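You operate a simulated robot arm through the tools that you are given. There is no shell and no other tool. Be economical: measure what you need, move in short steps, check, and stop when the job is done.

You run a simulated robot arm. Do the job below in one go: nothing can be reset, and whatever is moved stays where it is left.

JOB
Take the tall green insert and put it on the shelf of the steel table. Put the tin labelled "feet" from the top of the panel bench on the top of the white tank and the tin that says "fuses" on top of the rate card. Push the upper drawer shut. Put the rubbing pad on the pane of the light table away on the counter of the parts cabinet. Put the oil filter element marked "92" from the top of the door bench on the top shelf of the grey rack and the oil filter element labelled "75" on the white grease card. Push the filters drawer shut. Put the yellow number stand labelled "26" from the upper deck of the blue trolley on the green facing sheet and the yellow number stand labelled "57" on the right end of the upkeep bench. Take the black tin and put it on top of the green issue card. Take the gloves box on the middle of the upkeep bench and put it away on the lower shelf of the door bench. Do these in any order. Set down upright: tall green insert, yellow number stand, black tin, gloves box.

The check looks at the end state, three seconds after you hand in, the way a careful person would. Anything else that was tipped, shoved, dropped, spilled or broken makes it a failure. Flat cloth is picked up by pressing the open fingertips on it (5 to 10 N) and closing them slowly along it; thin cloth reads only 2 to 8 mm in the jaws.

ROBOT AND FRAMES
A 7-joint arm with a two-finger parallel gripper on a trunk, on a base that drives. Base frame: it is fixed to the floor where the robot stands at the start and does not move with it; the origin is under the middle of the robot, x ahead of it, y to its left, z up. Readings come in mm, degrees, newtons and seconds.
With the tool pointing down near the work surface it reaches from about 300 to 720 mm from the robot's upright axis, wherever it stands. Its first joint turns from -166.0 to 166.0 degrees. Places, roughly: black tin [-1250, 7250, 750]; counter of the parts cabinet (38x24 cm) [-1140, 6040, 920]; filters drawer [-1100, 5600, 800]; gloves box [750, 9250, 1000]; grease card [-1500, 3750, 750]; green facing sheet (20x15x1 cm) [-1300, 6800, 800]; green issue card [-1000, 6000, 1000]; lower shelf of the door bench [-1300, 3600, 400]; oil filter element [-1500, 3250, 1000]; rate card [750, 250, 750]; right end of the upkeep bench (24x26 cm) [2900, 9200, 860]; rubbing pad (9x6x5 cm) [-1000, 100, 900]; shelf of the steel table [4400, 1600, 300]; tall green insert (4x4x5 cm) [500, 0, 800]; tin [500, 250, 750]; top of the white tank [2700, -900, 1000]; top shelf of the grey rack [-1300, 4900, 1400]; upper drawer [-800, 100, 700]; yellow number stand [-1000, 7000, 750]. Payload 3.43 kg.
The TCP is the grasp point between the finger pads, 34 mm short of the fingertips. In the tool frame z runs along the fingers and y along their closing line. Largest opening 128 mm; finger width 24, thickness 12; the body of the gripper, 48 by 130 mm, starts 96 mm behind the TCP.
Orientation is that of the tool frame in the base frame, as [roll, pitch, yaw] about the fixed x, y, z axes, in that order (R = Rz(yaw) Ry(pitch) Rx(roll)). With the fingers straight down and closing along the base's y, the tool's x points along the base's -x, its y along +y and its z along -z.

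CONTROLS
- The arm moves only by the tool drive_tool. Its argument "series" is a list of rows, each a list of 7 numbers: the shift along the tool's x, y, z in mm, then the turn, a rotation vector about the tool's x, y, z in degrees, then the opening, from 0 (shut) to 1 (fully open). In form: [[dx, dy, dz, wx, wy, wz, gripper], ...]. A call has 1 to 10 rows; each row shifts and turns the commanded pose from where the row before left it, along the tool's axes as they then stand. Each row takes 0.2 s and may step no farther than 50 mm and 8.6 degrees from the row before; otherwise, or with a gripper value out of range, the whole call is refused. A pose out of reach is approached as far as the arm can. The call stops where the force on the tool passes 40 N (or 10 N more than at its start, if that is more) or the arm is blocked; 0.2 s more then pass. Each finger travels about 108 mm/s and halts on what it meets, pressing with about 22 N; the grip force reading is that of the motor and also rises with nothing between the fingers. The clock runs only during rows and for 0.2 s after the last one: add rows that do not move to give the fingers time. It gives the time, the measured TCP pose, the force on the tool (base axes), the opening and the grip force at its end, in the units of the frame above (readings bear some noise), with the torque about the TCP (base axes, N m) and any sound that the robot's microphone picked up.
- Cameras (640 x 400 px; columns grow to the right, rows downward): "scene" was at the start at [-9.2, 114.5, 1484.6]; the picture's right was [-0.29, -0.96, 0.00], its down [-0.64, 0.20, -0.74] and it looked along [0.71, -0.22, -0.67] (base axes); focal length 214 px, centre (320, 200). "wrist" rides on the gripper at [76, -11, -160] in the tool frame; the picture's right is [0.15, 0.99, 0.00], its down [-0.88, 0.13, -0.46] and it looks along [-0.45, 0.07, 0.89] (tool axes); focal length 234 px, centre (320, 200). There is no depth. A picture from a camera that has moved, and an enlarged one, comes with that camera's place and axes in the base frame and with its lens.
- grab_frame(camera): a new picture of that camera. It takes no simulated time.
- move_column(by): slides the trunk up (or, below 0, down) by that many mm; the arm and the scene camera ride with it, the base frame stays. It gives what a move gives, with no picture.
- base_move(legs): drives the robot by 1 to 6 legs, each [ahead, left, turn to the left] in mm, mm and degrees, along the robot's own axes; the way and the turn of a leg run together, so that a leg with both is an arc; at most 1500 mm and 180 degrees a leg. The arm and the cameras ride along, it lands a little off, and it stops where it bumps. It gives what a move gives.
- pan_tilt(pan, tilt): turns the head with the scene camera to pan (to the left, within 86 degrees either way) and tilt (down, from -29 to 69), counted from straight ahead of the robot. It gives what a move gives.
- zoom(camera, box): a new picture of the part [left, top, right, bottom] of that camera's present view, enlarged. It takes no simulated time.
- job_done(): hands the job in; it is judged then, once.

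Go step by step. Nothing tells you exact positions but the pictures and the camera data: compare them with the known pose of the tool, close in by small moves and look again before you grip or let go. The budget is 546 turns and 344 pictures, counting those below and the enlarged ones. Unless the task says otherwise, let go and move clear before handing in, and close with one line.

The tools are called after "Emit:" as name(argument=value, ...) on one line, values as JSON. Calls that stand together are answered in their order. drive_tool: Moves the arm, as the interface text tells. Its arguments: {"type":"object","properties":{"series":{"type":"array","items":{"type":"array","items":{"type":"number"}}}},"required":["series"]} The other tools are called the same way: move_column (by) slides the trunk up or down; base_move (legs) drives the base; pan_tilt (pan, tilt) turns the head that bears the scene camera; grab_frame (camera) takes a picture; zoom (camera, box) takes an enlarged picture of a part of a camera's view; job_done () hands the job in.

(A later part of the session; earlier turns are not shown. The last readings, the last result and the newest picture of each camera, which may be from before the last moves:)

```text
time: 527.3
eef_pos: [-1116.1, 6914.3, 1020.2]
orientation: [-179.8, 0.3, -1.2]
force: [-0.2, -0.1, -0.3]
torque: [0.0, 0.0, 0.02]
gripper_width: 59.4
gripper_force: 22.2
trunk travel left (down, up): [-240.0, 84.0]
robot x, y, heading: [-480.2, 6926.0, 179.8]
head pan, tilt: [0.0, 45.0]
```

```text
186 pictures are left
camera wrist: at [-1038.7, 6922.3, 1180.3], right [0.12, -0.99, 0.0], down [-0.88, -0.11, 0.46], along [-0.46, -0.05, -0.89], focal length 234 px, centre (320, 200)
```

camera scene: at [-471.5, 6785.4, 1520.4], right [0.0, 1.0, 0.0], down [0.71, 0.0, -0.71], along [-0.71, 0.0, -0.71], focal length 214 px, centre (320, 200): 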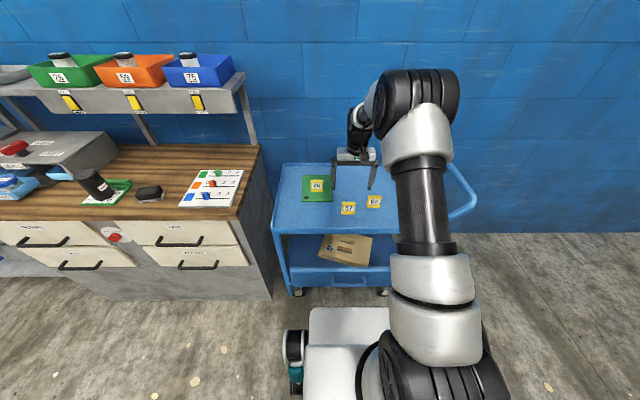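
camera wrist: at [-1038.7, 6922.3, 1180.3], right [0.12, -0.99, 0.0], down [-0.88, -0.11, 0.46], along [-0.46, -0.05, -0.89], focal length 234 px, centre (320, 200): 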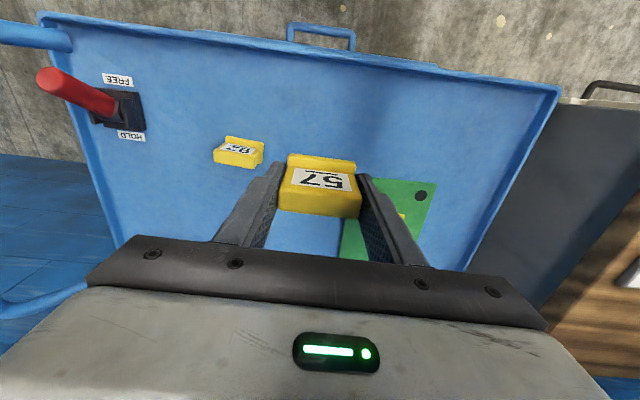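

Stand 57 is held. I retract, back off, turn to face +y and look for the way to the upkeep bench.

Emit:
drive_tool(series=[[45, 0, -20, 0, 0, 0, 0.3], [45, 0, -20, 0, 0, 0, 0.3], [45, 0, 0, 0, 0, 0, 0.3], [45, 0, 0, 0, 0, 0, 0.3], [30, 0, 0, 0, 0, 0, 0.3]])

Emit:
base_move(legs=[[-500, 0, 0], [0, 0, -90]])

Emit:
pan_tilt(pan=-20, tilt=20)

Emit:
grab_frame(camera="scene")

```text
time: 528.5
eef_pos: [-910.0, 6908.3, 1060.5]
orientation: [-180.0, 0.4, -1.4]
force: [0.7, 0.2, 0.5]
torque: [0.0, -0.03, 0.0]
gripper_width: 59.4
gripper_force: 21.7
trunk travel left (down, up): [-240.0, 84.0]
robot x, y, heading: [-481.3, 6926.9, 179.7]
head pan, tilt: [0.0, 45.0]
```

```text
time: 535.4
eef_pos: [9.4, 7354.4, 1060.5]
orientation: [-179.9, 0.3, -91.8]
force: [0.7, 0.3, 0.5]
torque: [0.02, 0.05, -0.04]
gripper_width: 59.5
gripper_force: 22.0
trunk travel left (down, up): [-240.0, 84.0]
robot x, y, heading: [23.2, 6923.9, 89.5]
head pan, tilt: [0.0, 45.0]
```

```text
time: 536.3
eef_pos: [10.3, 7353.0, 1059.8]
orientation: [-179.9, 0.3, -91.9]
force: [0.2, 0.4, -0.9]
torque: [0.0, 0.02, 0.0]
gripper_width: 59.4
gripper_force: 21.8
trunk travel left (down, up): [-240.0, 84.0]
robot x, y, heading: [22.3, 6925.6, 89.7]
head pan, tilt: [-20.0, 20.0]
```

```text
185 pictures are left
camera scene: at [-83.5, 6922.5, 1559.0], right [0.94, -0.35, 0.0], down [-0.12, -0.32, -0.94], along [0.33, 0.88, -0.34], focal length 214 px, centre (320, 200)
```

scene: 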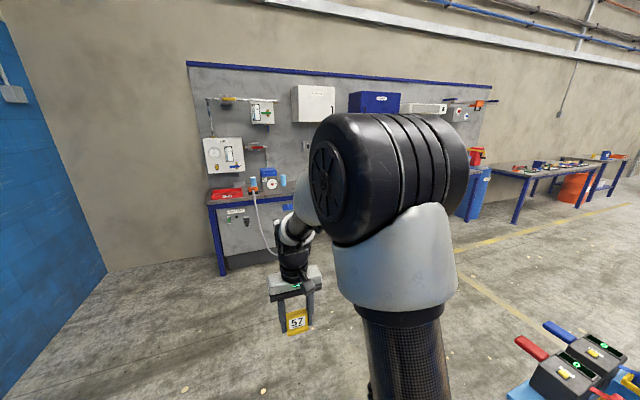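

The upkeep bench runs along the far wall. I drive to y≈8050, then right to x≈2900.

Emit:
base_move(legs=[[1130, 0, 0.3], [0, -1450, 0]])

Emit:
grab_frame(camera="scene")

```text
time: 555.5
eef_pos: [1417.4, 8518.2, 1058.9]
orientation: [-179.9, 0.3, -88.5]
force: [0.0, 0.5, -0.5]
torque: [0.0, 0.01, -0.01]
gripper_width: 59.4
gripper_force: 22.1
trunk travel left (down, up): [-240.0, 84.0]
robot x, y, heading: [1455.2, 8089.5, 92.7]
head pan, tilt: [-20.0, 20.0]
```

```text
184 pictures are left
camera scene: at [1348.1, 8082.2, 1559.1], right [0.95, -0.3, 0.0], down [-0.1, -0.33, -0.94], along [0.28, 0.9, -0.34], focal length 214 px, centre (320, 200)
```

scene: 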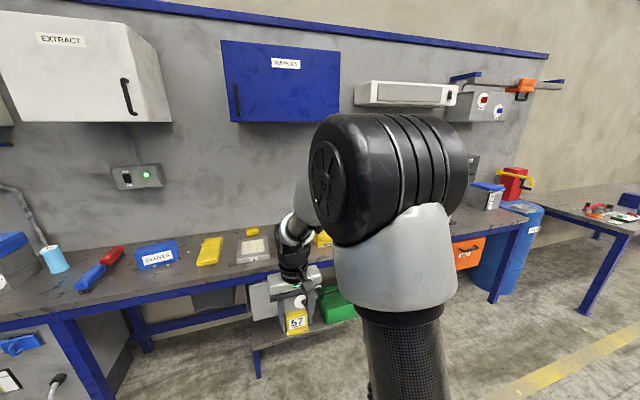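

Emit:
base_move(legs=[[0, -1430, -2.7]])

Emit:
pan_tilt(pan=0, tilt=35)

Emit:
grab_frame(camera="scene")

Emit:
grab_frame(camera="wrist")

```text
time: 569.3
eef_pos: [2849.9, 8553.3, 1060.1]
orientation: [-179.8, 0.3, -91.0]
force: [0.9, -0.1, -0.6]
torque: [0.0, 0.02, 0.01]
gripper_width: 59.5
gripper_force: 22.6
trunk travel left (down, up): [-240.0, 84.0]
robot x, y, heading: [2864.7, 8121.4, 90.1]
head pan, tilt: [-20.0, 20.0]
```

```text
time: 570.1
eef_pos: [2850.4, 8553.6, 1060.0]
orientation: [-179.9, 0.3, -91.0]
force: [1.1, -0.1, -0.9]
torque: [0.0, 0.03, 0.0]
gripper_width: 59.7
gripper_force: 21.9
trunk travel left (down, up): [-240.0, 84.0]
robot x, y, heading: [2869.7, 8119.7, 90.0]
head pan, tilt: [0.0, 35.0]
```

```text
183 pictures are left
camera scene: at [2730.9, 8121.1, 1535.3], right [1.0, 0.0, 0.0], down [0.0, -0.57, -0.82], along [0.0, 0.82, -0.57], focal length 214 px, centre (320, 200)
```

scene: 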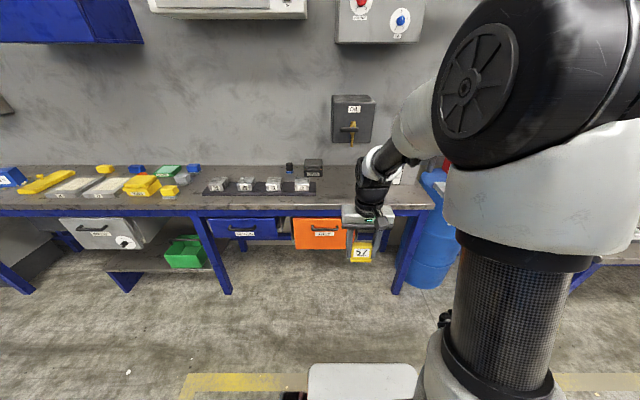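

```text
182 pictures are left
camera wrist: at [2860.5, 8474.8, 1219.8], right [-0.99, -0.13, 0.0], down [-0.11, 0.88, 0.46], along [-0.06, 0.46, -0.89], focal length 234 px, centre (320, 200)
```

wrist: 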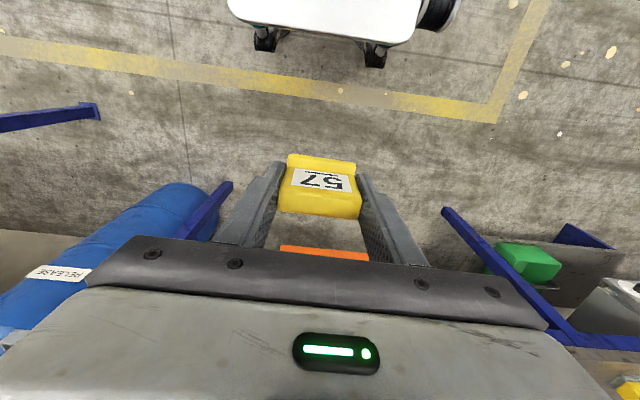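

The bench's right part right of the glass-block strip is free; target ≈(2910, 9160). I drive 350 mm closer.

Emit:
base_move(legs=[[350, -40, 0]])

Emit:
drive_tool(series=[[-45, 0, 10, 0, 0, 0, 0.3], [-45, 0, 10, 0, 0, 0, 0.3], [-45, 0, 10, 0, 0, 0, 0.3], [-45, 0, 20, 0, 0, 0, 0.3], [-45, 0, 20, 0, 0, 0, 0.3], [0, 0, 0, 0, 0, 0, 0.3]])

Emit:
grab_frame(camera="wrist")

Emit:
grab_frame(camera="scene")

```text
time: 572.4
eef_pos: [2889.9, 8904.7, 1060.0]
orientation: [-179.9, 0.3, -91.0]
force: [-0.7, 0.2, -0.8]
torque: [0.01, -0.03, -0.01]
gripper_width: 59.6
gripper_force: 21.9
trunk travel left (down, up): [-240.0, 84.0]
robot x, y, heading: [2910.9, 8479.6, 89.9]
head pan, tilt: [0.0, 35.0]
```

```text
time: 573.8
eef_pos: [2894.4, 9128.3, 990.8]
orientation: [-179.9, 0.2, -91.2]
force: [0.5, -0.5, -0.2]
torque: [0.0, -0.04, -0.03]
gripper_width: 59.5
gripper_force: 22.5
trunk travel left (down, up): [-240.0, 84.0]
robot x, y, heading: [2907.7, 8475.4, 89.8]
head pan, tilt: [0.0, 35.0]
```

```text
181 pictures are left
camera wrist: at [2903.9, 9050.4, 1150.5], right [-0.99, -0.13, 0.0], down [-0.11, 0.88, 0.46], along [-0.06, 0.46, -0.89], focal length 234 px, centre (320, 200)
```

wrist: 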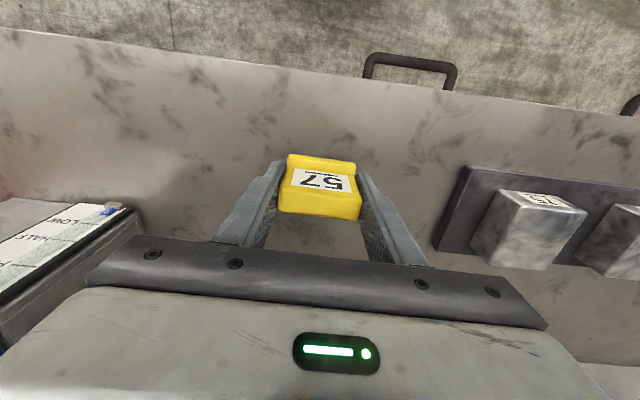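

```text
180 pictures are left
camera scene: at [2770.5, 8474.1, 1535.3], right [1.0, 0.0, 0.0], down [0.0, -0.57, -0.82], along [0.0, 0.82, -0.57], focal length 214 px, centre (320, 200)
```

scene: 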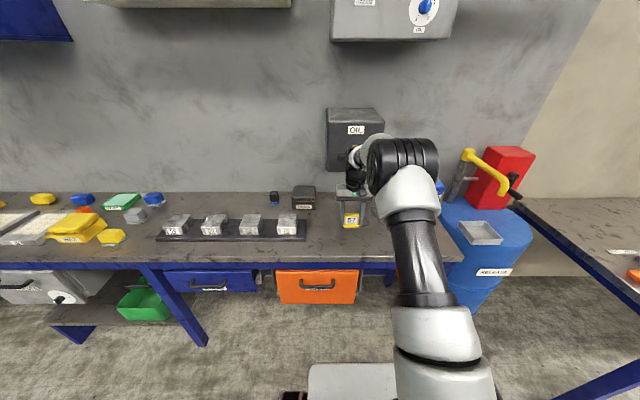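

Clear space. I nudge to (2910, 9150) and lower.

Emit:
drive_tool(series=[[-22, -16, 20, 0, 0, 0, 0.3], [0, 0, 20, 0, 0, 0, 0.3], [0, 0, 10, 0, 0, 0, 0.3], [0, 0, 0, 0, 0, 0, 0.3]])

Emit:
zoom(camera="scene", box=[310, 170, 400, 250])

```text
time: 574.8
eef_pos: [2911.0, 9151.9, 944.1]
orientation: [-179.9, 0.3, -91.1]
force: [-0.5, -0.8, -1.2]
torque: [0.02, -0.01, -0.02]
gripper_width: 59.4
gripper_force: 21.7
trunk travel left (down, up): [-240.0, 84.0]
robot x, y, heading: [2909.5, 8481.6, 89.9]
head pan, tilt: [0.0, 35.0]
```

```text
5.00 times, centred on (355, 210) of scene
camera zoom: at [2770.5, 8473.9, 1535.3], right [1.0, 0.0, 0.0], down [0.0, -0.57, -0.82], along [0.0, 0.82, -0.57], focal length 1072 px, centre (145, 150)
```

zoom: 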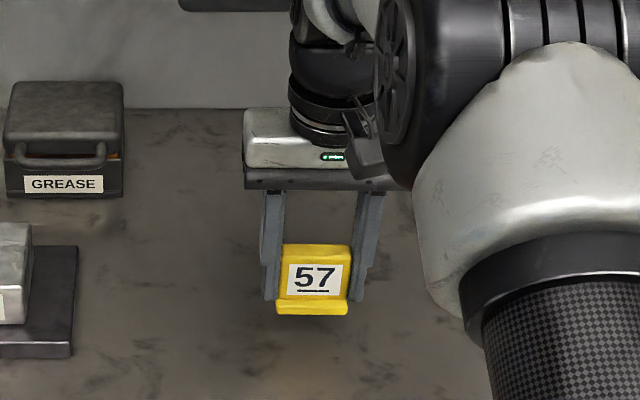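

Emit:
drive_tool(series=[[0, 0, 6, 0, 0, 0, 0.3], [0, 0, 0, 0, 0, 0, 0.3]])

Emit:
drive_tool(series=[[0, 0, 4, 0, 0, 0, 0.3], [0, 0, 0, 0, 0, 0, 0.3]])

Emit:
drive_tool(series=[[0, 0, 4, 0, 0, 0, 0.3], [0, 0, 0, 0, 0, 0, 0.3]])

Emit:
grab_frame(camera="wrist")

```text
time: 575.4
eef_pos: [2912.4, 9151.7, 936.8]
orientation: [-179.8, 0.2, -91.2]
force: [-0.4, 0.4, 0.3]
torque: [0.02, 0.02, 0.0]
gripper_width: 59.7
gripper_force: 22.1
trunk travel left (down, up): [-240.0, 84.0]
robot x, y, heading: [2908.2, 8478.5, 90.1]
head pan, tilt: [0.0, 35.0]
```

```text
time: 576.0
eef_pos: [2912.1, 9152.0, 933.1]
orientation: [-179.9, 0.3, -91.2]
force: [0.5, 0.3, -0.8]
torque: [0.02, 0.01, 0.0]
gripper_width: 59.4
gripper_force: 21.5
trunk travel left (down, up): [-240.0, 84.0]
robot x, y, heading: [2909.9, 8474.5, 89.9]
head pan, tilt: [0.0, 35.0]
```

```text
time: 576.6
eef_pos: [2912.6, 9153.7, 927.9]
orientation: [-179.8, 0.2, -91.2]
force: [0.4, -0.6, -1.0]
torque: [0.0, 0.01, 0.01]
gripper_width: 59.4
gripper_force: 22.1
trunk travel left (down, up): [-240.0, 84.0]
robot x, y, heading: [2910.1, 8473.4, 89.9]
head pan, tilt: [0.0, 35.0]
```

```text
178 pictures are left
camera wrist: at [2922.5, 9074.3, 1088.1], right [-0.99, -0.13, 0.0], down [-0.11, 0.88, 0.46], along [-0.06, 0.46, -0.89], focal length 234 px, centre (320, 200)
```

wrist: 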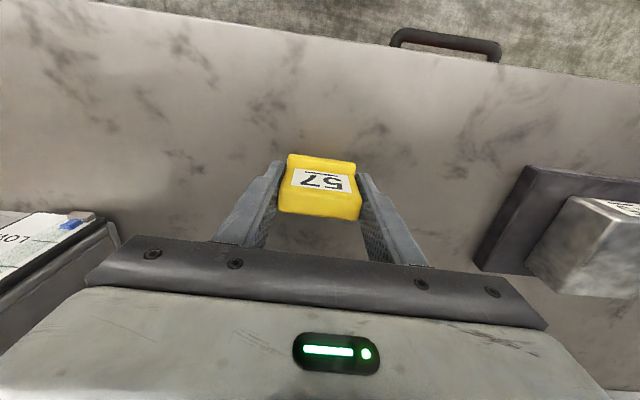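

Bench top ≈867, so contact near TCP 913. Continue.

Emit:
drive_tool(series=[[0, 0, 5, 0, 0, 0, 0.3], [0, 0, 4, 0, 0, 0, 0.3], [0, 0, 0, 0, 0, 0, 0.3]])

Emit:
drive_tool(series=[[0, 0, 3, 0, 0, 0, 0.3], [0, 0, 0, 0, 0, 0, 0.3]])

Emit:
drive_tool(series=[[0, 0, 2, 0, 0, 0, 0.3], [0, 0, 0, 0, 0, 0, 0.3]])

Emit:
drive_tool(series=[[0, 0, 2, 0, 0, 0, 0.3], [0, 0, 0, 0, 0, 0, 0.3]])

```text
time: 577.4
eef_pos: [2912.1, 9153.5, 919.6]
orientation: [-179.9, 0.3, -91.1]
force: [0.5, -0.4, -0.9]
torque: [-0.02, -0.01, 0.02]
gripper_width: 59.7
gripper_force: 22.4
trunk travel left (down, up): [-240.0, 84.0]
robot x, y, heading: [2907.3, 8475.4, 90.0]
head pan, tilt: [0.0, 35.0]
```

```text
time: 578.0
eef_pos: [2911.5, 9152.9, 915.8]
orientation: [-179.9, 0.3, -91.2]
force: [-0.3, 1.0, -0.7]
torque: [-0.02, -0.01, 0.02]
gripper_width: 59.4
gripper_force: 22.4
trunk travel left (down, up): [-240.0, 84.0]
robot x, y, heading: [2911.7, 8476.1, 89.8]
head pan, tilt: [0.0, 35.0]
```

```text
time: 578.6
eef_pos: [2912.1, 9152.4, 913.5]
orientation: [-179.9, 0.2, -91.3]
force: [0.2, -0.6, -0.3]
torque: [0.02, -0.05, 0.01]
gripper_width: 59.6
gripper_force: 21.8
trunk travel left (down, up): [-240.0, 84.0]
robot x, y, heading: [2908.2, 8477.1, 89.7]
head pan, tilt: [0.0, 35.0]
```

```text
time: 579.2
eef_pos: [2911.0, 9152.8, 912.0]
orientation: [-180.0, 0.2, -91.1]
force: [0.1, -0.6, -0.5]
torque: [0.0, -0.03, -0.01]
gripper_width: 59.6
gripper_force: 22.0
trunk travel left (down, up): [-240.0, 84.0]
robot x, y, heading: [2912.3, 8476.3, 90.1]
head pan, tilt: [0.0, 35.0]
```

Emit:
drive_tool(series=[[0, 0, 2, 0, 0, 0, 0.3], [0, 0, 0, 0, 0, 0, 0.3]])

Emit:
drive_tool(series=[[0, 0, 2, 0, 0, 0, 0.3], [0, 0, 0, 0, 0, 0, 0.3]])

Emit:
drive_tool(series=[[0, 0, 2, 0, 0, 0, 0.3], [0, 0, 0, 0, 0, 0, 0.3]])

Emit:
zoom(camera="scene", box=[310, 170, 400, 250])

```text
time: 579.8
eef_pos: [2911.9, 9153.0, 909.1]
orientation: [-179.9, 0.3, -91.1]
force: [0.1, -0.8, 0.2]
torque: [-0.01, -0.03, 0.01]
gripper_width: 59.4
gripper_force: 22.3
trunk travel left (down, up): [-240.0, 84.0]
robot x, y, heading: [2908.5, 8478.8, 89.9]
head pan, tilt: [0.0, 35.0]
```

```text
time: 580.4
eef_pos: [2912.0, 9152.6, 906.8]
orientation: [-179.9, 0.4, -91.2]
force: [0.1, 0.5, -0.1]
torque: [0.01, 0.0, -0.02]
gripper_width: 59.5
gripper_force: 21.8
trunk travel left (down, up): [-240.0, 84.0]
robot x, y, heading: [2908.8, 8476.2, 89.8]
head pan, tilt: [0.0, 35.0]
```

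```text
time: 581.0
eef_pos: [2912.4, 9153.9, 906.7]
orientation: [-179.9, 0.4, -91.1]
force: [1.0, 0.4, 0.4]
torque: [0.03, 0.02, -0.02]
gripper_width: 59.7
gripper_force: 22.4
trunk travel left (down, up): [-240.0, 84.0]
robot x, y, heading: [2912.5, 8477.3, 89.7]
head pan, tilt: [0.0, 35.0]
```

```text
5.00 times, centred on (355, 210) of scene
camera zoom: at [2770.5, 8473.9, 1535.3], right [1.0, 0.0, 0.0], down [0.0, -0.57, -0.82], along [0.0, 0.82, -0.57], focal length 1072 px, centre (145, 150)
```

zoom: 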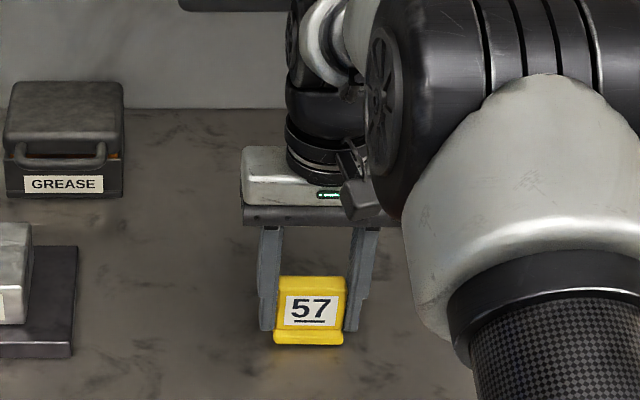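

Shadow is close beneath; a few more small steps.

Emit:
drive_tool(series=[[0, 0, 2, 0, 0, 0, 0.3], [0, 0, 0, 0, 0, 0, 0.3]])

Emit:
drive_tool(series=[[0, 0, 2, 0, 0, 0, 0.3], [0, 0, 0, 0, 0, 0, 0.3]])

Emit:
drive_tool(series=[[0, 0, 2, 0, 0, 0, 0.3], [0, 0, 0, 0, 0, 0, 0.3]])

Emit:
drive_tool(series=[[0, 0, 2, 0, 0, 0, 0.3], [0, 0, 0, 0, 0, 0, 0.3]])

```text
time: 581.6
eef_pos: [2911.1, 9154.4, 903.1]
orientation: [-179.9, 0.3, -91.2]
force: [-0.5, -0.7, 0.1]
torque: [-0.02, 0.02, -0.02]
gripper_width: 59.2
gripper_force: 22.0
trunk travel left (down, up): [-240.0, 84.0]
robot x, y, heading: [2910.8, 8477.2, 90.1]
head pan, tilt: [0.0, 35.0]
```

```text
time: 582.2
eef_pos: [2911.5, 9153.6, 902.1]
orientation: [-180.0, 0.5, -91.2]
force: [0.1, -0.7, 3.9]
torque: [-0.02, 0.04, -0.03]
gripper_width: 59.4
gripper_force: 22.4
trunk travel left (down, up): [-240.0, 84.0]
robot x, y, heading: [2907.7, 8478.7, 90.1]
head pan, tilt: [0.0, 35.0]
```

```text
time: 582.8
eef_pos: [2911.5, 9152.7, 901.6]
orientation: [-179.9, 0.5, -91.1]
force: [-2.2, -3.0, 13.4]
torque: [-0.16, 0.07, -0.02]
gripper_width: 59.7
gripper_force: 22.2
trunk travel left (down, up): [-240.0, 84.0]
robot x, y, heading: [2906.1, 8477.5, 90.0]
head pan, tilt: [0.0, 35.0]
```

```text
time: 583.4
eef_pos: [2911.0, 9154.0, 900.2]
orientation: [-180.0, 0.6, -91.1]
force: [-4.6, 1.0, 18.9]
torque: [0.08, 0.14, 0.04]
gripper_width: 59.5
gripper_force: 22.1
trunk travel left (down, up): [-240.0, 84.0]
robot x, y, heading: [2905.8, 8476.1, 90.0]
head pan, tilt: [0.0, 35.0]
```

Contact at TCP ≈902. I ease up, release, rise and retreat.

Emit:
drive_tool(series=[[0, 0, -3, 0, 0, 0, 0.3], [0, 0, 0, 0, 0, 0, 0.55], [0, 0, 0, 0, 0, 0, 0.7], [0, 0, 0, 0, 0, 0, 0.7], [0, 0, -30, 0, 0, 0, 0.7], [0, 0, -45, 0, 0, 0, 0.7], [0, 0, -45, 0, 0, 0, 0.7], [40, 0, -20, 0, 0, 0, 1], [45, 0, 0, 0, 0, 0, 1], [45, 0, 0, 0, 0, 0, 1]])

Emit:
grab_frame(camera="scene")

```text
time: 585.6
eef_pos: [2911.0, 9026.0, 1037.3]
orientation: [-179.9, 0.3, -91.2]
force: [0.5, 0.3, 0.3]
torque: [-0.02, 0.0, 0.0]
gripper_width: 128.3
gripper_force: 0.1
trunk travel left (down, up): [-240.0, 84.0]
robot x, y, heading: [2911.0, 8477.4, 89.8]
head pan, tilt: [0.0, 35.0]
```

```text
176 pictures are left
camera scene: at [2770.5, 8473.7, 1535.3], right [1.0, 0.0, 0.0], down [0.0, -0.57, -0.82], along [0.0, 0.82, -0.57], focal length 214 px, centre (320, 200)
```

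scene: 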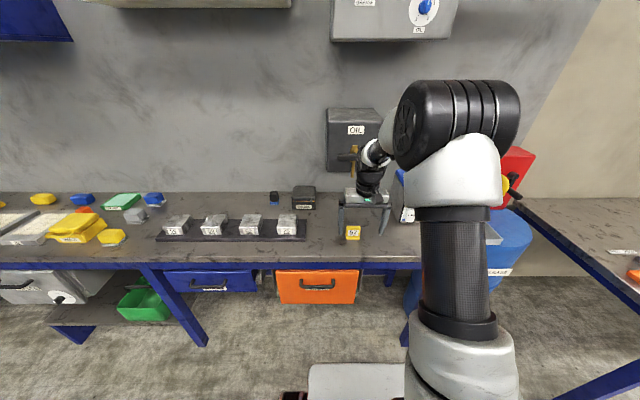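

Stand 57 is set. Next the gloves box near (810, 9250): I back off and drive left.

Emit:
base_move(legs=[[-250, 0, 0.2], [0, 1050, 0], [0, 1050, 0]])

Emit:
grab_frame(camera="scene")

```text
time: 607.8
eef_pos: [745.7, 8688.6, 1038.1]
orientation: [-179.9, 0.3, -88.2]
force: [0.2, 0.7, 0.2]
torque: [-0.01, 0.0, -0.01]
gripper_width: 128.2
gripper_force: 0.3
trunk travel left (down, up): [-240.0, 84.0]
robot x, y, heading: [775.9, 8144.1, 93.2]
head pan, tilt: [0.0, 35.0]
```

```text
175 pictures are left
camera scene: at [633.1, 8130.6, 1535.3], right [1.0, 0.05, 0.0], down [0.03, -0.57, -0.82], along [-0.04, 0.82, -0.57], focal length 214 px, centre (320, 200)
```

scene: 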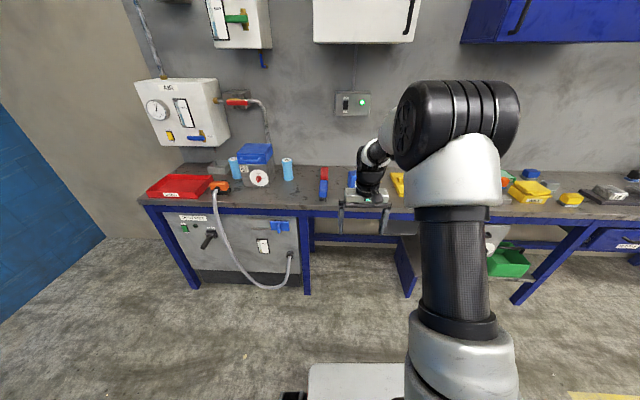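

Emit:
base_move(legs=[[0, 0, -3.2], [250, -60, 0]])

Emit:
pan_tilt(pan=0, tilt=45)

Emit:
grab_frame(camera="scene")

Emit:
grab_frame(camera="wrist")

```text
time: 610.1
eef_pos: [831.7, 8940.6, 1038.2]
orientation: [-179.9, 0.2, -91.0]
force: [0.3, 0.1, 0.2]
torque: [0.01, 0.0, -0.01]
gripper_width: 127.9
gripper_force: 0.0
trunk travel left (down, up): [-240.0, 84.0]
robot x, y, heading: [829.8, 8390.4, 90.1]
head pan, tilt: [0.0, 35.0]
```

```text
time: 610.8
eef_pos: [832.2, 8940.4, 1037.3]
orientation: [-179.9, 0.3, -91.1]
force: [-0.8, 0.2, -0.2]
torque: [0.0, 0.0, 0.0]
gripper_width: 128.1
gripper_force: 0.0
trunk travel left (down, up): [-240.0, 84.0]
robot x, y, heading: [828.6, 8388.5, 90.0]
head pan, tilt: [0.0, 45.0]
```

```text
174 pictures are left
camera scene: at [691.8, 8381.6, 1520.5], right [1.0, 0.0, 0.0], down [0.0, -0.71, -0.71], along [0.0, 0.71, -0.71], focal length 214 px, centre (320, 200)
```

scene: 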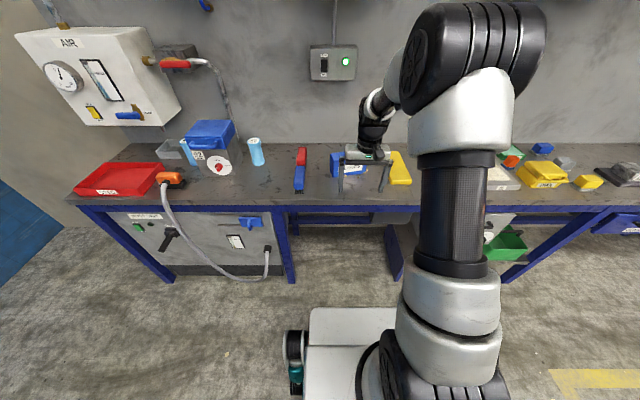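

```text
173 pictures are left
camera wrist: at [842.3, 8862.0, 1197.7], right [-0.99, -0.13, 0.0], down [-0.11, 0.88, 0.46], along [-0.06, 0.46, -0.89], focal length 234 px, centre (320, 200)
```

wrist: 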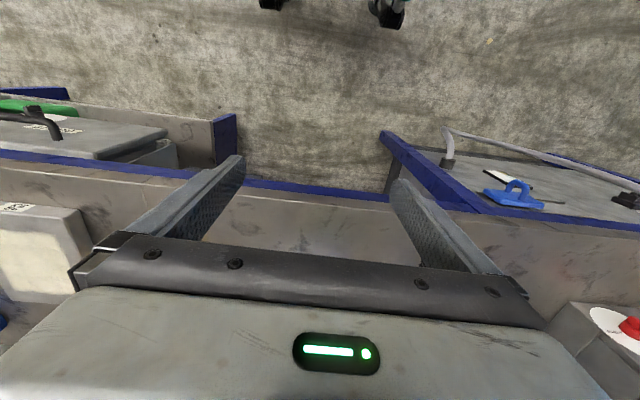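

Emit:
drive_tool(series=[[0, 0, -40, 0, 0, 0, 1], [0, 0, -40, 0, 0, 0, 1], [0, 0, -20, 0, 0, 0, 1], [0, 0, 0, 0, 0, 0, 1]])

Emit:
base_move(legs=[[90, 0, 0]])

Emit:
zoom(camera="scene", box=[280, 100, 420, 220])

Emit:
grab_frame(camera="wrist")

```text
time: 611.8
eef_pos: [835.3, 8938.5, 1137.7]
orientation: [-179.9, 0.3, -91.1]
force: [-0.4, 0.7, -0.4]
torque: [0.01, -0.01, 0.0]
gripper_width: 128.2
gripper_force: 0.1
trunk travel left (down, up): [-240.0, 84.0]
robot x, y, heading: [831.1, 8392.3, 90.1]
head pan, tilt: [0.0, 45.0]
```

```text
time: 612.9
eef_pos: [833.8, 9029.8, 1136.3]
orientation: [-179.8, 0.3, -91.0]
force: [0.6, -0.6, 0.1]
torque: [0.01, 0.01, 0.01]
gripper_width: 127.8
gripper_force: 0.0
trunk travel left (down, up): [-240.0, 84.0]
robot x, y, heading: [831.0, 8482.7, 89.9]
head pan, tilt: [0.0, 45.0]
```

```text
3.33 times, centred on (350, 160) of scene
camera zoom: at [691.7, 8472.5, 1520.4], right [1.0, 0.0, 0.0], down [0.0, -0.71, -0.71], along [0.0, 0.71, -0.71], focal length 715 px, centre (220, 333)
```

zoom: 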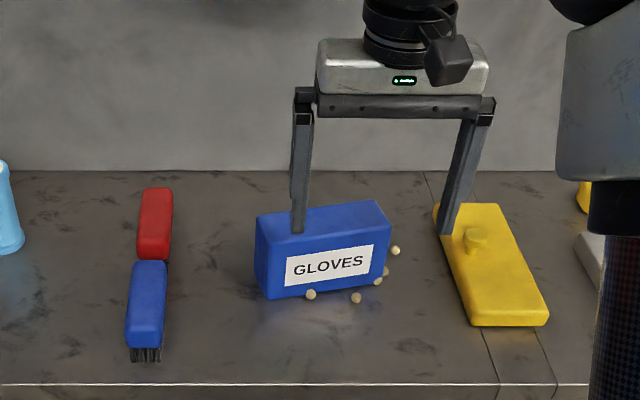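

```text
171 pictures are left
camera wrist: at [844.4, 8951.5, 1296.3], right [-0.99, -0.13, 0.0], down [-0.11, 0.88, 0.46], along [-0.06, 0.46, -0.89], focal length 234 px, centre (320, 200)
```

wrist: 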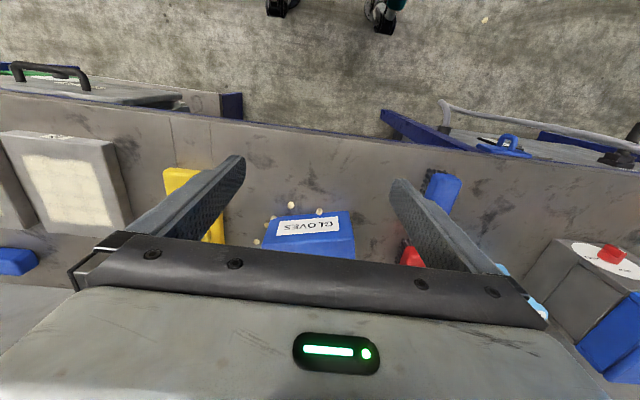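

The gloves box is ≈160×50×100 mm, centre ≈(826, 9251), turned ~14°, with loose beads around it. Plan: grip across its thickness with the tool turned 76°, lift, then regrip tilted for the low shelf. I move the base 85 mm closer and turn the tool.

Emit:
base_move(legs=[[85, 0, 0]])

Emit:
drive_tool(series=[[0, 0, 0, 0, 0, 8.4, 1], [0, 0, 0, 0, 0, 8.4, 1], [0, 0, 0, 0, 0, 8.4, 1], [0, 0, 0, 0, 0, 8.4, 1], [0, 0, 0, 0, 0, 8.4, 1], [0, 0, 0, 0, 0, 8.4, 1], [0, 0, 0, 0, 0, 8.4, 1], [0, 0, 0, 0, 0, 8.4, 1], [0, 0, 0, 0, 0, 8.4, 1], [0, 0, 0, 0, 0, 0, 1]])

Emit:
grab_frame(camera="wrist")

Emit:
grab_frame(camera="scene")

```text
time: 614.0
eef_pos: [833.5, 9114.3, 1137.2]
orientation: [-179.8, 0.3, -91.1]
force: [-0.1, 0.0, -0.7]
torque: [0.0, 0.01, 0.0]
gripper_width: 127.8
gripper_force: 0.0
trunk travel left (down, up): [-240.0, 84.0]
robot x, y, heading: [831.3, 8567.8, 90.1]
head pan, tilt: [0.0, 45.0]
```

```text
time: 616.2
eef_pos: [834.5, 9113.6, 1137.3]
orientation: [179.7, 0.1, -166.6]
force: [0.0, -0.8, 0.1]
torque: [0.02, -0.03, -0.02]
gripper_width: 128.1
gripper_force: 0.1
trunk travel left (down, up): [-240.0, 84.0]
robot x, y, heading: [832.1, 8566.6, 90.3]
head pan, tilt: [0.0, 45.0]
```

```text
170 pictures are left
camera wrist: at [762.8, 9082.7, 1296.6], right [-0.37, 0.93, 0.0], down [0.83, 0.33, 0.46], along [0.42, 0.17, -0.89], focal length 234 px, centre (320, 200)
```

wrist: 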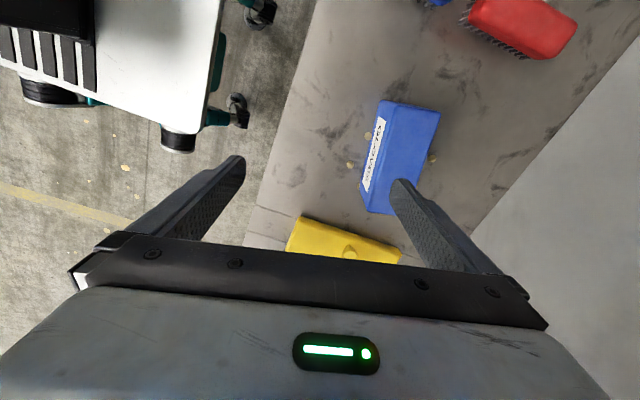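

```text
169 pictures are left
camera scene: at [691.6, 8555.8, 1520.4], right [1.0, 0.0, 0.0], down [0.0, -0.71, -0.71], along [0.0, 0.71, -0.71], focal length 214 px, centre (320, 200)
```

scene: 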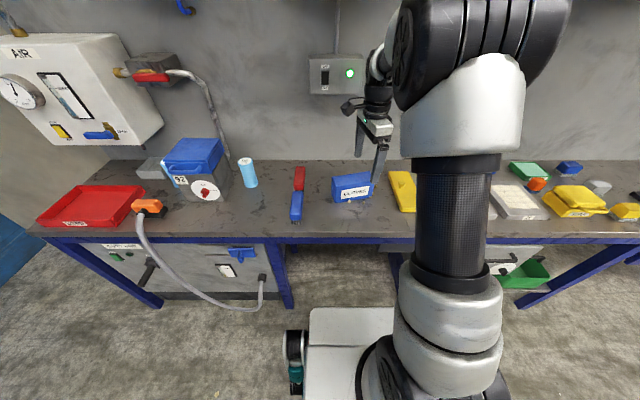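

Good top view: box top centre ≈(815, 9244). I move over it and lower to z≈1010.

Emit:
drive_tool(series=[[-4, 44, 20, 0, 0, 0, 1], [-4, 44, 20, 0, 0, 0, 1], [-5, 44, 20, 0, 0, 0, 1], [0, 0, 35, 0, 0, 0, 1], [0, 0, 30, 0, 0, 0, 1], [0, 0, 0, 0, 0, 0, 1]])

Emit:
grab_frame(camera="wrist")

Emit:
zoom(camera="scene", box=[280, 100, 420, 220])

```text
time: 617.6
eef_pos: [818.7, 9246.1, 1010.5]
orientation: [179.7, 0.2, -166.6]
force: [-0.1, -0.6, -0.3]
torque: [-0.02, -0.01, 0.0]
gripper_width: 128.0
gripper_force: 0.0
trunk travel left (down, up): [-240.0, 84.0]
robot x, y, heading: [827.2, 8563.5, 90.3]
head pan, tilt: [0.0, 45.0]
```

```text
168 pictures are left
camera wrist: at [747.4, 9216.4, 1169.9], right [-0.37, 0.93, 0.0], down [0.83, 0.33, 0.46], along [0.42, 0.17, -0.89], focal length 234 px, centre (320, 200)
```

wrist: 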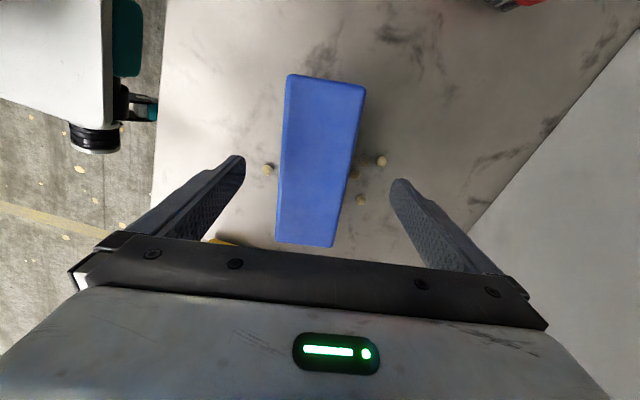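

```text
3.33 times, centred on (350, 160) of scene
camera zoom: at [691.6, 8556.0, 1520.4], right [1.0, 0.0, 0.0], down [0.0, -0.71, -0.71], along [0.0, 0.71, -0.71], focal length 715 px, centre (220, 333)
```

zoom: 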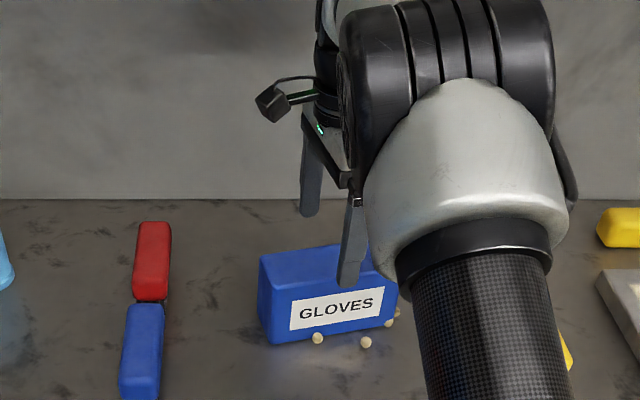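

The tool is aligned with the box. I lower to z≈925 (tips stay above the beads) and close.

Emit:
drive_tool(series=[[8, -5, 30, 0, 0, 0, 1], [0, 0, 30, 0, 0, 0, 1], [0, 0, 22, 0, 0, 0, 1], [0, 0, 0, 0, 0, 0, 1]])

Emit:
grab_frame(camera="wrist")

```text
time: 618.6
eef_pos: [809.8, 9239.2, 929.0]
orientation: [179.7, 0.1, -166.6]
force: [0.4, -0.6, 0.1]
torque: [0.04, -0.03, -0.05]
gripper_width: 127.9
gripper_force: 0.0
trunk travel left (down, up): [-240.0, 84.0]
robot x, y, heading: [835.6, 8568.0, 89.9]
head pan, tilt: [0.0, 45.0]
```

```text
166 pictures are left
camera wrist: at [739.4, 9207.9, 1088.7], right [-0.37, 0.93, 0.0], down [0.83, 0.33, 0.46], along [0.42, 0.17, -0.89], focal length 234 px, centre (320, 200)
```

wrist: 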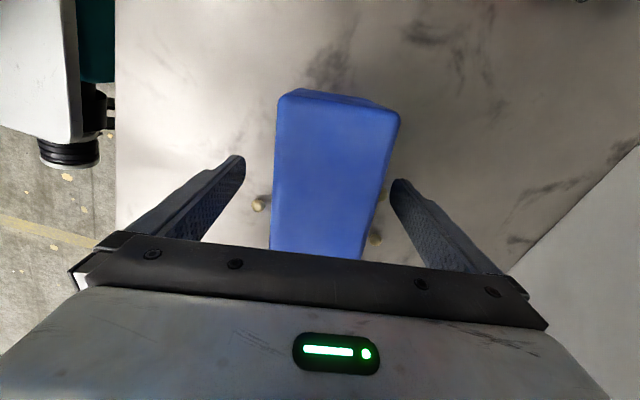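

I re-centre 5 mm and close gently.

Emit:
drive_tool(series=[[0, 5, 3, 0, 0, 0, 1], [0, 0, 0, 0, 0, 0, 0.75], [0, 0, 0, 0, 0, 0, 0.55], [0, 0, 0, 0, 0, 0, 0.4], [0, 0, 0, 0, 0, 0, 0.35], [0, 0, 0, 0, 0, 0, 0.3], [0, 0, 0, 0, 0, 0, 0.3]])

Emit:
grab_frame(camera="wrist")

```text
time: 620.2
eef_pos: [809.5, 9243.7, 928.6]
orientation: [179.7, 0.3, -166.6]
force: [0.4, -0.7, 1.7]
torque: [-0.16, -0.02, -0.01]
gripper_width: 67.9
gripper_force: 22.5
trunk travel left (down, up): [-240.0, 84.0]
robot x, y, heading: [830.8, 8568.3, 90.1]
head pan, tilt: [0.0, 45.0]
```

```text
165 pictures are left
camera wrist: at [738.4, 9213.1, 1086.8], right [-0.37, 0.93, 0.0], down [0.83, 0.33, 0.46], along [0.42, 0.17, -0.89], focal length 234 px, centre (320, 200)
```

wrist: 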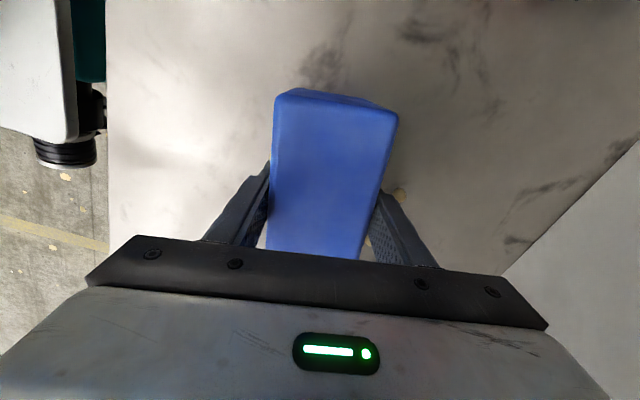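

Held at 67.9 mm. I lift, turn the tool back to neutral so the box points into the bench, and look.

Emit:
drive_tool(series=[[0, 0, -30, 0, 0, 0, 0.3], [0, 0, -45, 0, 0, 0, 0.3], [0, 0, -45, 0, 0, 0, 0.3], [0, -45, -20, 0, 0, 0, 0.3], [0, -45, 0, 0, 0, 0, 0.3], [0, 0, 0, 0, 0, -8.4, 0.3], [0, 0, 0, 0, 0, -8.4, 0.3], [0, 0, 0, 0, 0, -8.4, 0.3], [0, 0, 0, 0, 0, -8.4, 0.3]])

Emit:
drive_tool(series=[[0, 0, 0, 0, 0, -8.4, 0.3], [0, 0, 0, 0, 0, -8.4, 0.3], [0, 0, 0, 0, 0, -8.4, 0.3], [0, 0, 0, 0, 0, -8.4, 0.3], [0, 0, 0, 0, 0, -8.4, 0.3], [0, 0, 0, 0, 0, 0, 0.3]])

Emit:
grab_frame(camera="wrist")

Emit:
grab_frame(camera="scene")

```text
time: 622.2
eef_pos: [828.7, 9156.4, 1066.3]
orientation: [179.9, 0.3, -133.0]
force: [0.0, 0.0, -2.9]
torque: [-0.03, 0.02, -0.01]
gripper_width: 67.8
gripper_force: 22.1
trunk travel left (down, up): [-240.0, 84.0]
robot x, y, heading: [831.8, 8566.5, 89.9]
head pan, tilt: [0.0, 45.0]
```

```text
time: 623.6
eef_pos: [828.4, 9155.6, 1065.7]
orientation: [-179.9, 0.2, -90.9]
force: [0.1, 0.3, -2.9]
torque: [-0.07, 0.01, 0.03]
gripper_width: 68.1
gripper_force: 21.8
trunk travel left (down, up): [-240.0, 84.0]
robot x, y, heading: [833.3, 8569.8, 90.0]
head pan, tilt: [0.0, 45.0]
```

```text
164 pictures are left
camera wrist: at [838.5, 9077.8, 1225.6], right [-0.99, -0.13, 0.0], down [-0.12, 0.88, 0.46], along [-0.06, 0.46, -0.89], focal length 234 px, centre (320, 200)
```

wrist: 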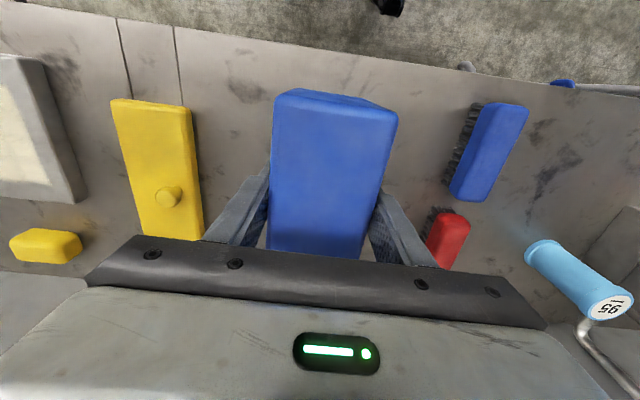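

```text
163 pictures are left
camera scene: at [691.7, 8556.1, 1520.4], right [1.0, 0.0, 0.0], down [0.0, -0.71, -0.71], along [0.0, 0.71, -0.71], focal length 214 px, centre (320, 200)
```

scene: 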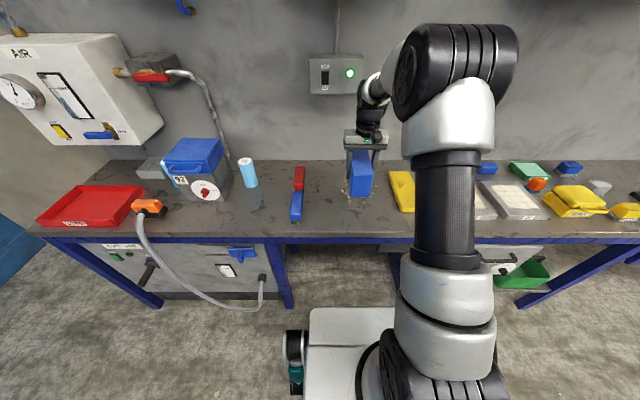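

There is free space between the brush and the box's old place. I move 108 mm left and lower.

Emit:
drive_tool(series=[[5, 36, 0, 0, 0, 0, 0.3], [5, 36, 0, 0, 0, 0, 0.3], [0, 36, 10, 0, 0, 0, 0.3], [0, 0, 40, 0, 0, 0, 0.3], [0, 0, 40, 0, 0, 0, 0.3], [0, 0, 25, 0, 0, 0, 0.3], [0, 0, 0, 0, 0, 0, 0.3]])

Emit:
grab_frame(camera="wrist")

Emit:
zoom(camera="scene", box=[270, 110, 410, 230])

```text
time: 625.2
eef_pos: [723.3, 9148.6, 948.7]
orientation: [-179.9, 0.3, -91.0]
force: [0.3, 0.4, -3.1]
torque: [-0.08, 0.01, 0.01]
gripper_width: 68.0
gripper_force: 21.7
trunk travel left (down, up): [-240.0, 84.0]
robot x, y, heading: [830.6, 8569.4, 90.1]
head pan, tilt: [0.0, 45.0]
```

```text
162 pictures are left
camera wrist: at [732.3, 9069.2, 1108.1], right [-0.99, -0.13, 0.0], down [-0.12, 0.88, 0.46], along [-0.06, 0.46, -0.89], focal length 234 px, centre (320, 200)
```

wrist: 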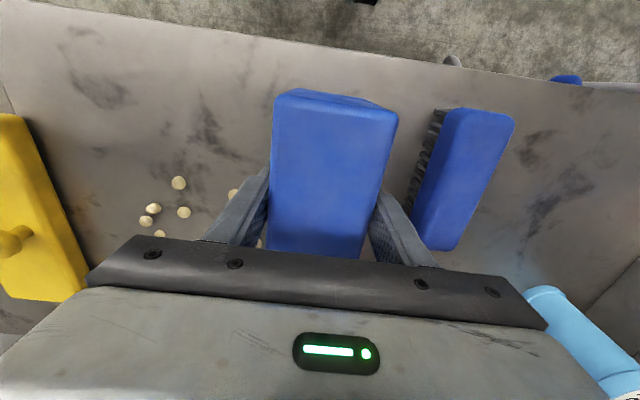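

```text
3.33 times, centred on (340, 170) of scene
camera zoom: at [691.6, 8556.2, 1520.4], right [1.0, 0.0, 0.0], down [0.0, -0.71, -0.71], along [0.0, 0.71, -0.71], focal length 715 px, centre (253, 300)
```

zoom: 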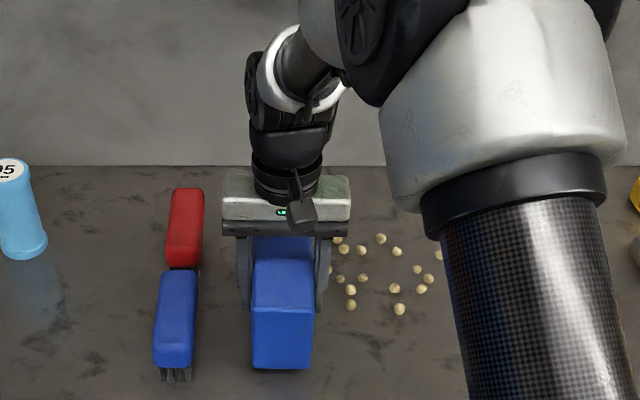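

Clear of the beads and brush. I lower to contact.

Emit:
drive_tool(series=[[0, 0, 8, 0, 0, 0, 0.3], [0, 0, 5, 0, 0, 0, 0.3], [0, 0, 0, 0, 0, 0, 0.3]])

Emit:
drive_tool(series=[[0, 0, 3, 0, 0, 0, 0.3], [0, 0, 0, 0, 0, 0, 0.3]])

Emit:
drive_tool(series=[[0, 0, 2, 0, 0, 0, 0.3], [0, 0, 0, 0, 0, 0, 0.3]])

Emit:
drive_tool(series=[[0, 0, 2, 0, 0, 0, 0.3], [0, 0, 0, 0, 0, 0, 0.3]])

```text
time: 626.0
eef_pos: [721.1, 9148.3, 937.6]
orientation: [-179.9, 0.2, -91.0]
force: [0.4, -0.7, -2.6]
torque: [-0.02, 0.04, 0.01]
gripper_width: 67.8
gripper_force: 22.2
trunk travel left (down, up): [-240.0, 84.0]
robot x, y, heading: [832.3, 8566.2, 90.0]
head pan, tilt: [0.0, 45.0]
```

```text
time: 626.6
eef_pos: [721.9, 9147.9, 936.5]
orientation: [-179.9, 0.3, -91.0]
force: [-0.3, -0.6, -3.0]
torque: [-0.04, 0.02, 0.0]
gripper_width: 68.0
gripper_force: 21.7
trunk travel left (down, up): [-240.0, 84.0]
robot x, y, heading: [833.3, 8567.6, 90.3]
head pan, tilt: [0.0, 45.0]
```

```text
time: 627.2
eef_pos: [722.1, 9147.8, 934.0]
orientation: [-179.9, 0.4, -91.0]
force: [0.1, 0.8, -2.8]
torque: [-0.05, 0.0, 0.0]
gripper_width: 68.2
gripper_force: 21.7
trunk travel left (down, up): [-240.0, 84.0]
robot x, y, heading: [830.7, 8561.0, 89.9]
head pan, tilt: [0.0, 45.0]
```

```text
time: 627.8
eef_pos: [720.8, 9148.1, 930.9]
orientation: [-179.9, 0.3, -91.0]
force: [0.5, 0.6, -2.7]
torque: [-0.05, -0.04, -0.01]
gripper_width: 67.7
gripper_force: 22.6
trunk travel left (down, up): [-240.0, 84.0]
robot x, y, heading: [827.0, 8564.8, 90.1]
head pan, tilt: [0.0, 45.0]
```

Emit:
drive_tool(series=[[0, 0, 2, 0, 0, 0, 0.3], [0, 0, 0, 0, 0, 0, 0.3]])

Emit:
drive_tool(series=[[0, 0, 2, 0, 0, 0, 0.3], [0, 0, 0, 0, 0, 0, 0.3]])

Emit:
drive_tool(series=[[0, 0, 2, 0, 0, 0, 0.3], [0, 0, 0, 0, 0, 0, 0.3]])

```text
time: 628.4
eef_pos: [720.7, 9148.4, 930.5]
orientation: [-179.9, 0.3, -91.0]
force: [0.6, -0.6, -3.3]
torque: [-0.04, -0.01, 0.0]
gripper_width: 67.8
gripper_force: 21.7
trunk travel left (down, up): [-240.0, 84.0]
robot x, y, heading: [829.2, 8565.2, 90.3]
head pan, tilt: [0.0, 45.0]
```

```text
time: 629.0
eef_pos: [721.2, 9148.9, 926.8]
orientation: [-179.9, 0.4, -91.0]
force: [-0.2, -0.5, -3.6]
torque: [-0.02, -0.01, 0.0]
gripper_width: 67.6
gripper_force: 21.7
trunk travel left (down, up): [-240.0, 84.0]
robot x, y, heading: [832.7, 8568.0, 90.1]
head pan, tilt: [0.0, 45.0]
```

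```text
time: 629.6
eef_pos: [720.3, 9148.3, 927.6]
orientation: [-179.9, 0.4, -90.9]
force: [2.7, 0.9, 9.1]
torque: [-0.79, 0.28, 0.02]
gripper_width: 67.9
gripper_force: 21.9
trunk travel left (down, up): [-240.0, 84.0]
robot x, y, heading: [832.5, 8565.4, 90.0]
head pan, tilt: [0.0, 45.0]
```

Contact. I release with a modest opening, rise, tilt the tool 60° forward above the box, and check.

Emit:
drive_tool(series=[[0, 0, -2, 0, 0, 0, 0.45], [0, 0, 0, 0, 0, 0, 0.65], [0, 0, 0, 0, 0, 0, 0.72], [0, 0, -40, 0, 0, 0, 0.72], [0, 0, -45, 0, 0, 0, 0.72], [0, 0, -45, 0, 0, 0, 0.72], [18, 0, 0, 0, -8, 0, 0.72], [0, 0, 0, 0, -8, 0, 0.72], [0, 0, 0, 0, -8, 0, 0.72], [0, 0, 0, 0, -8, 0, 0.72]])

Emit:
drive_tool(series=[[0, 0, 0, 0, -8, 0, 0.72], [0, 0, 0, 0, -8, 0, 0.72], [0, 0, 0, 0, -8, 0, 0.72], [0, 0, 0, 0, -4, 0, 0.72], [0, 0, 0, 0, 0, 0, 0.72]])

Emit:
grab_frame(camera="wrist")

Emit:
grab_frame(camera="scene")

```text
time: 631.8
eef_pos: [720.0, 9129.9, 1057.5]
orientation: [-180.0, 32.4, -90.9]
force: [0.2, 0.9, -0.7]
torque: [0.06, 0.0, 0.01]
gripper_width: 92.0
gripper_force: 0.0
trunk travel left (down, up): [-240.0, 84.0]
robot x, y, heading: [828.6, 8564.0, 90.3]
head pan, tilt: [0.0, 45.0]
```

```text
time: 633.0
eef_pos: [718.6, 9130.3, 1058.7]
orientation: [-179.8, 60.4, -90.9]
force: [0.6, -0.6, -0.2]
torque: [0.02, 0.0, 0.0]
gripper_width: 92.4
gripper_force: 0.0
trunk travel left (down, up): [-240.0, 84.0]
robot x, y, heading: [826.6, 8561.8, 90.1]
head pan, tilt: [0.0, 45.0]
```

```text
160 pictures are left
camera wrist: at [728.0, 8952.0, 1071.5], right [-0.99, -0.06, -0.13], down [-0.13, 0.04, 0.99], along [-0.05, 1.0, -0.05], focal length 234 px, centre (320, 200)
```

wrist: 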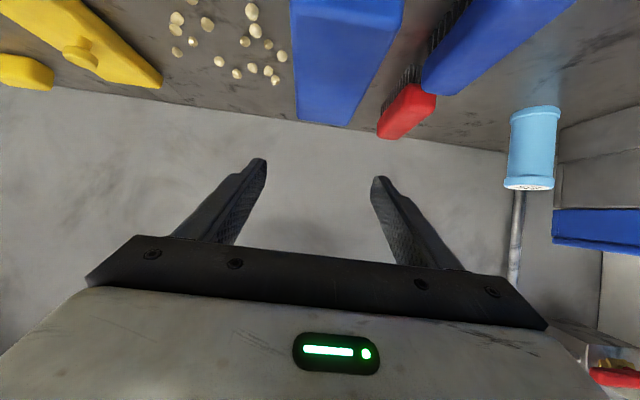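

```text
159 pictures are left
camera scene: at [691.6, 8555.8, 1520.4], right [1.0, 0.0, 0.0], down [0.0, -0.71, -0.71], along [0.0, 0.71, -0.71], focal length 214 px, centre (320, 200)
```

scene: 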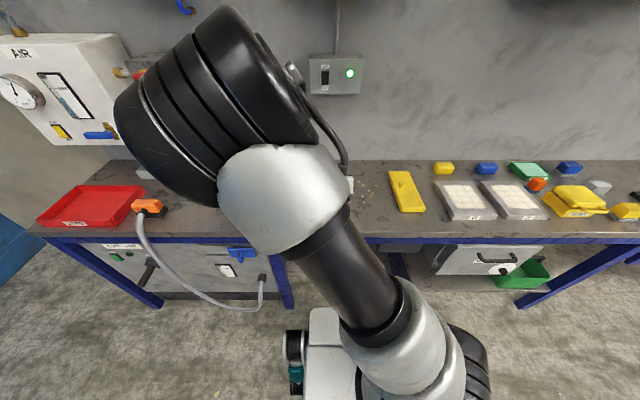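

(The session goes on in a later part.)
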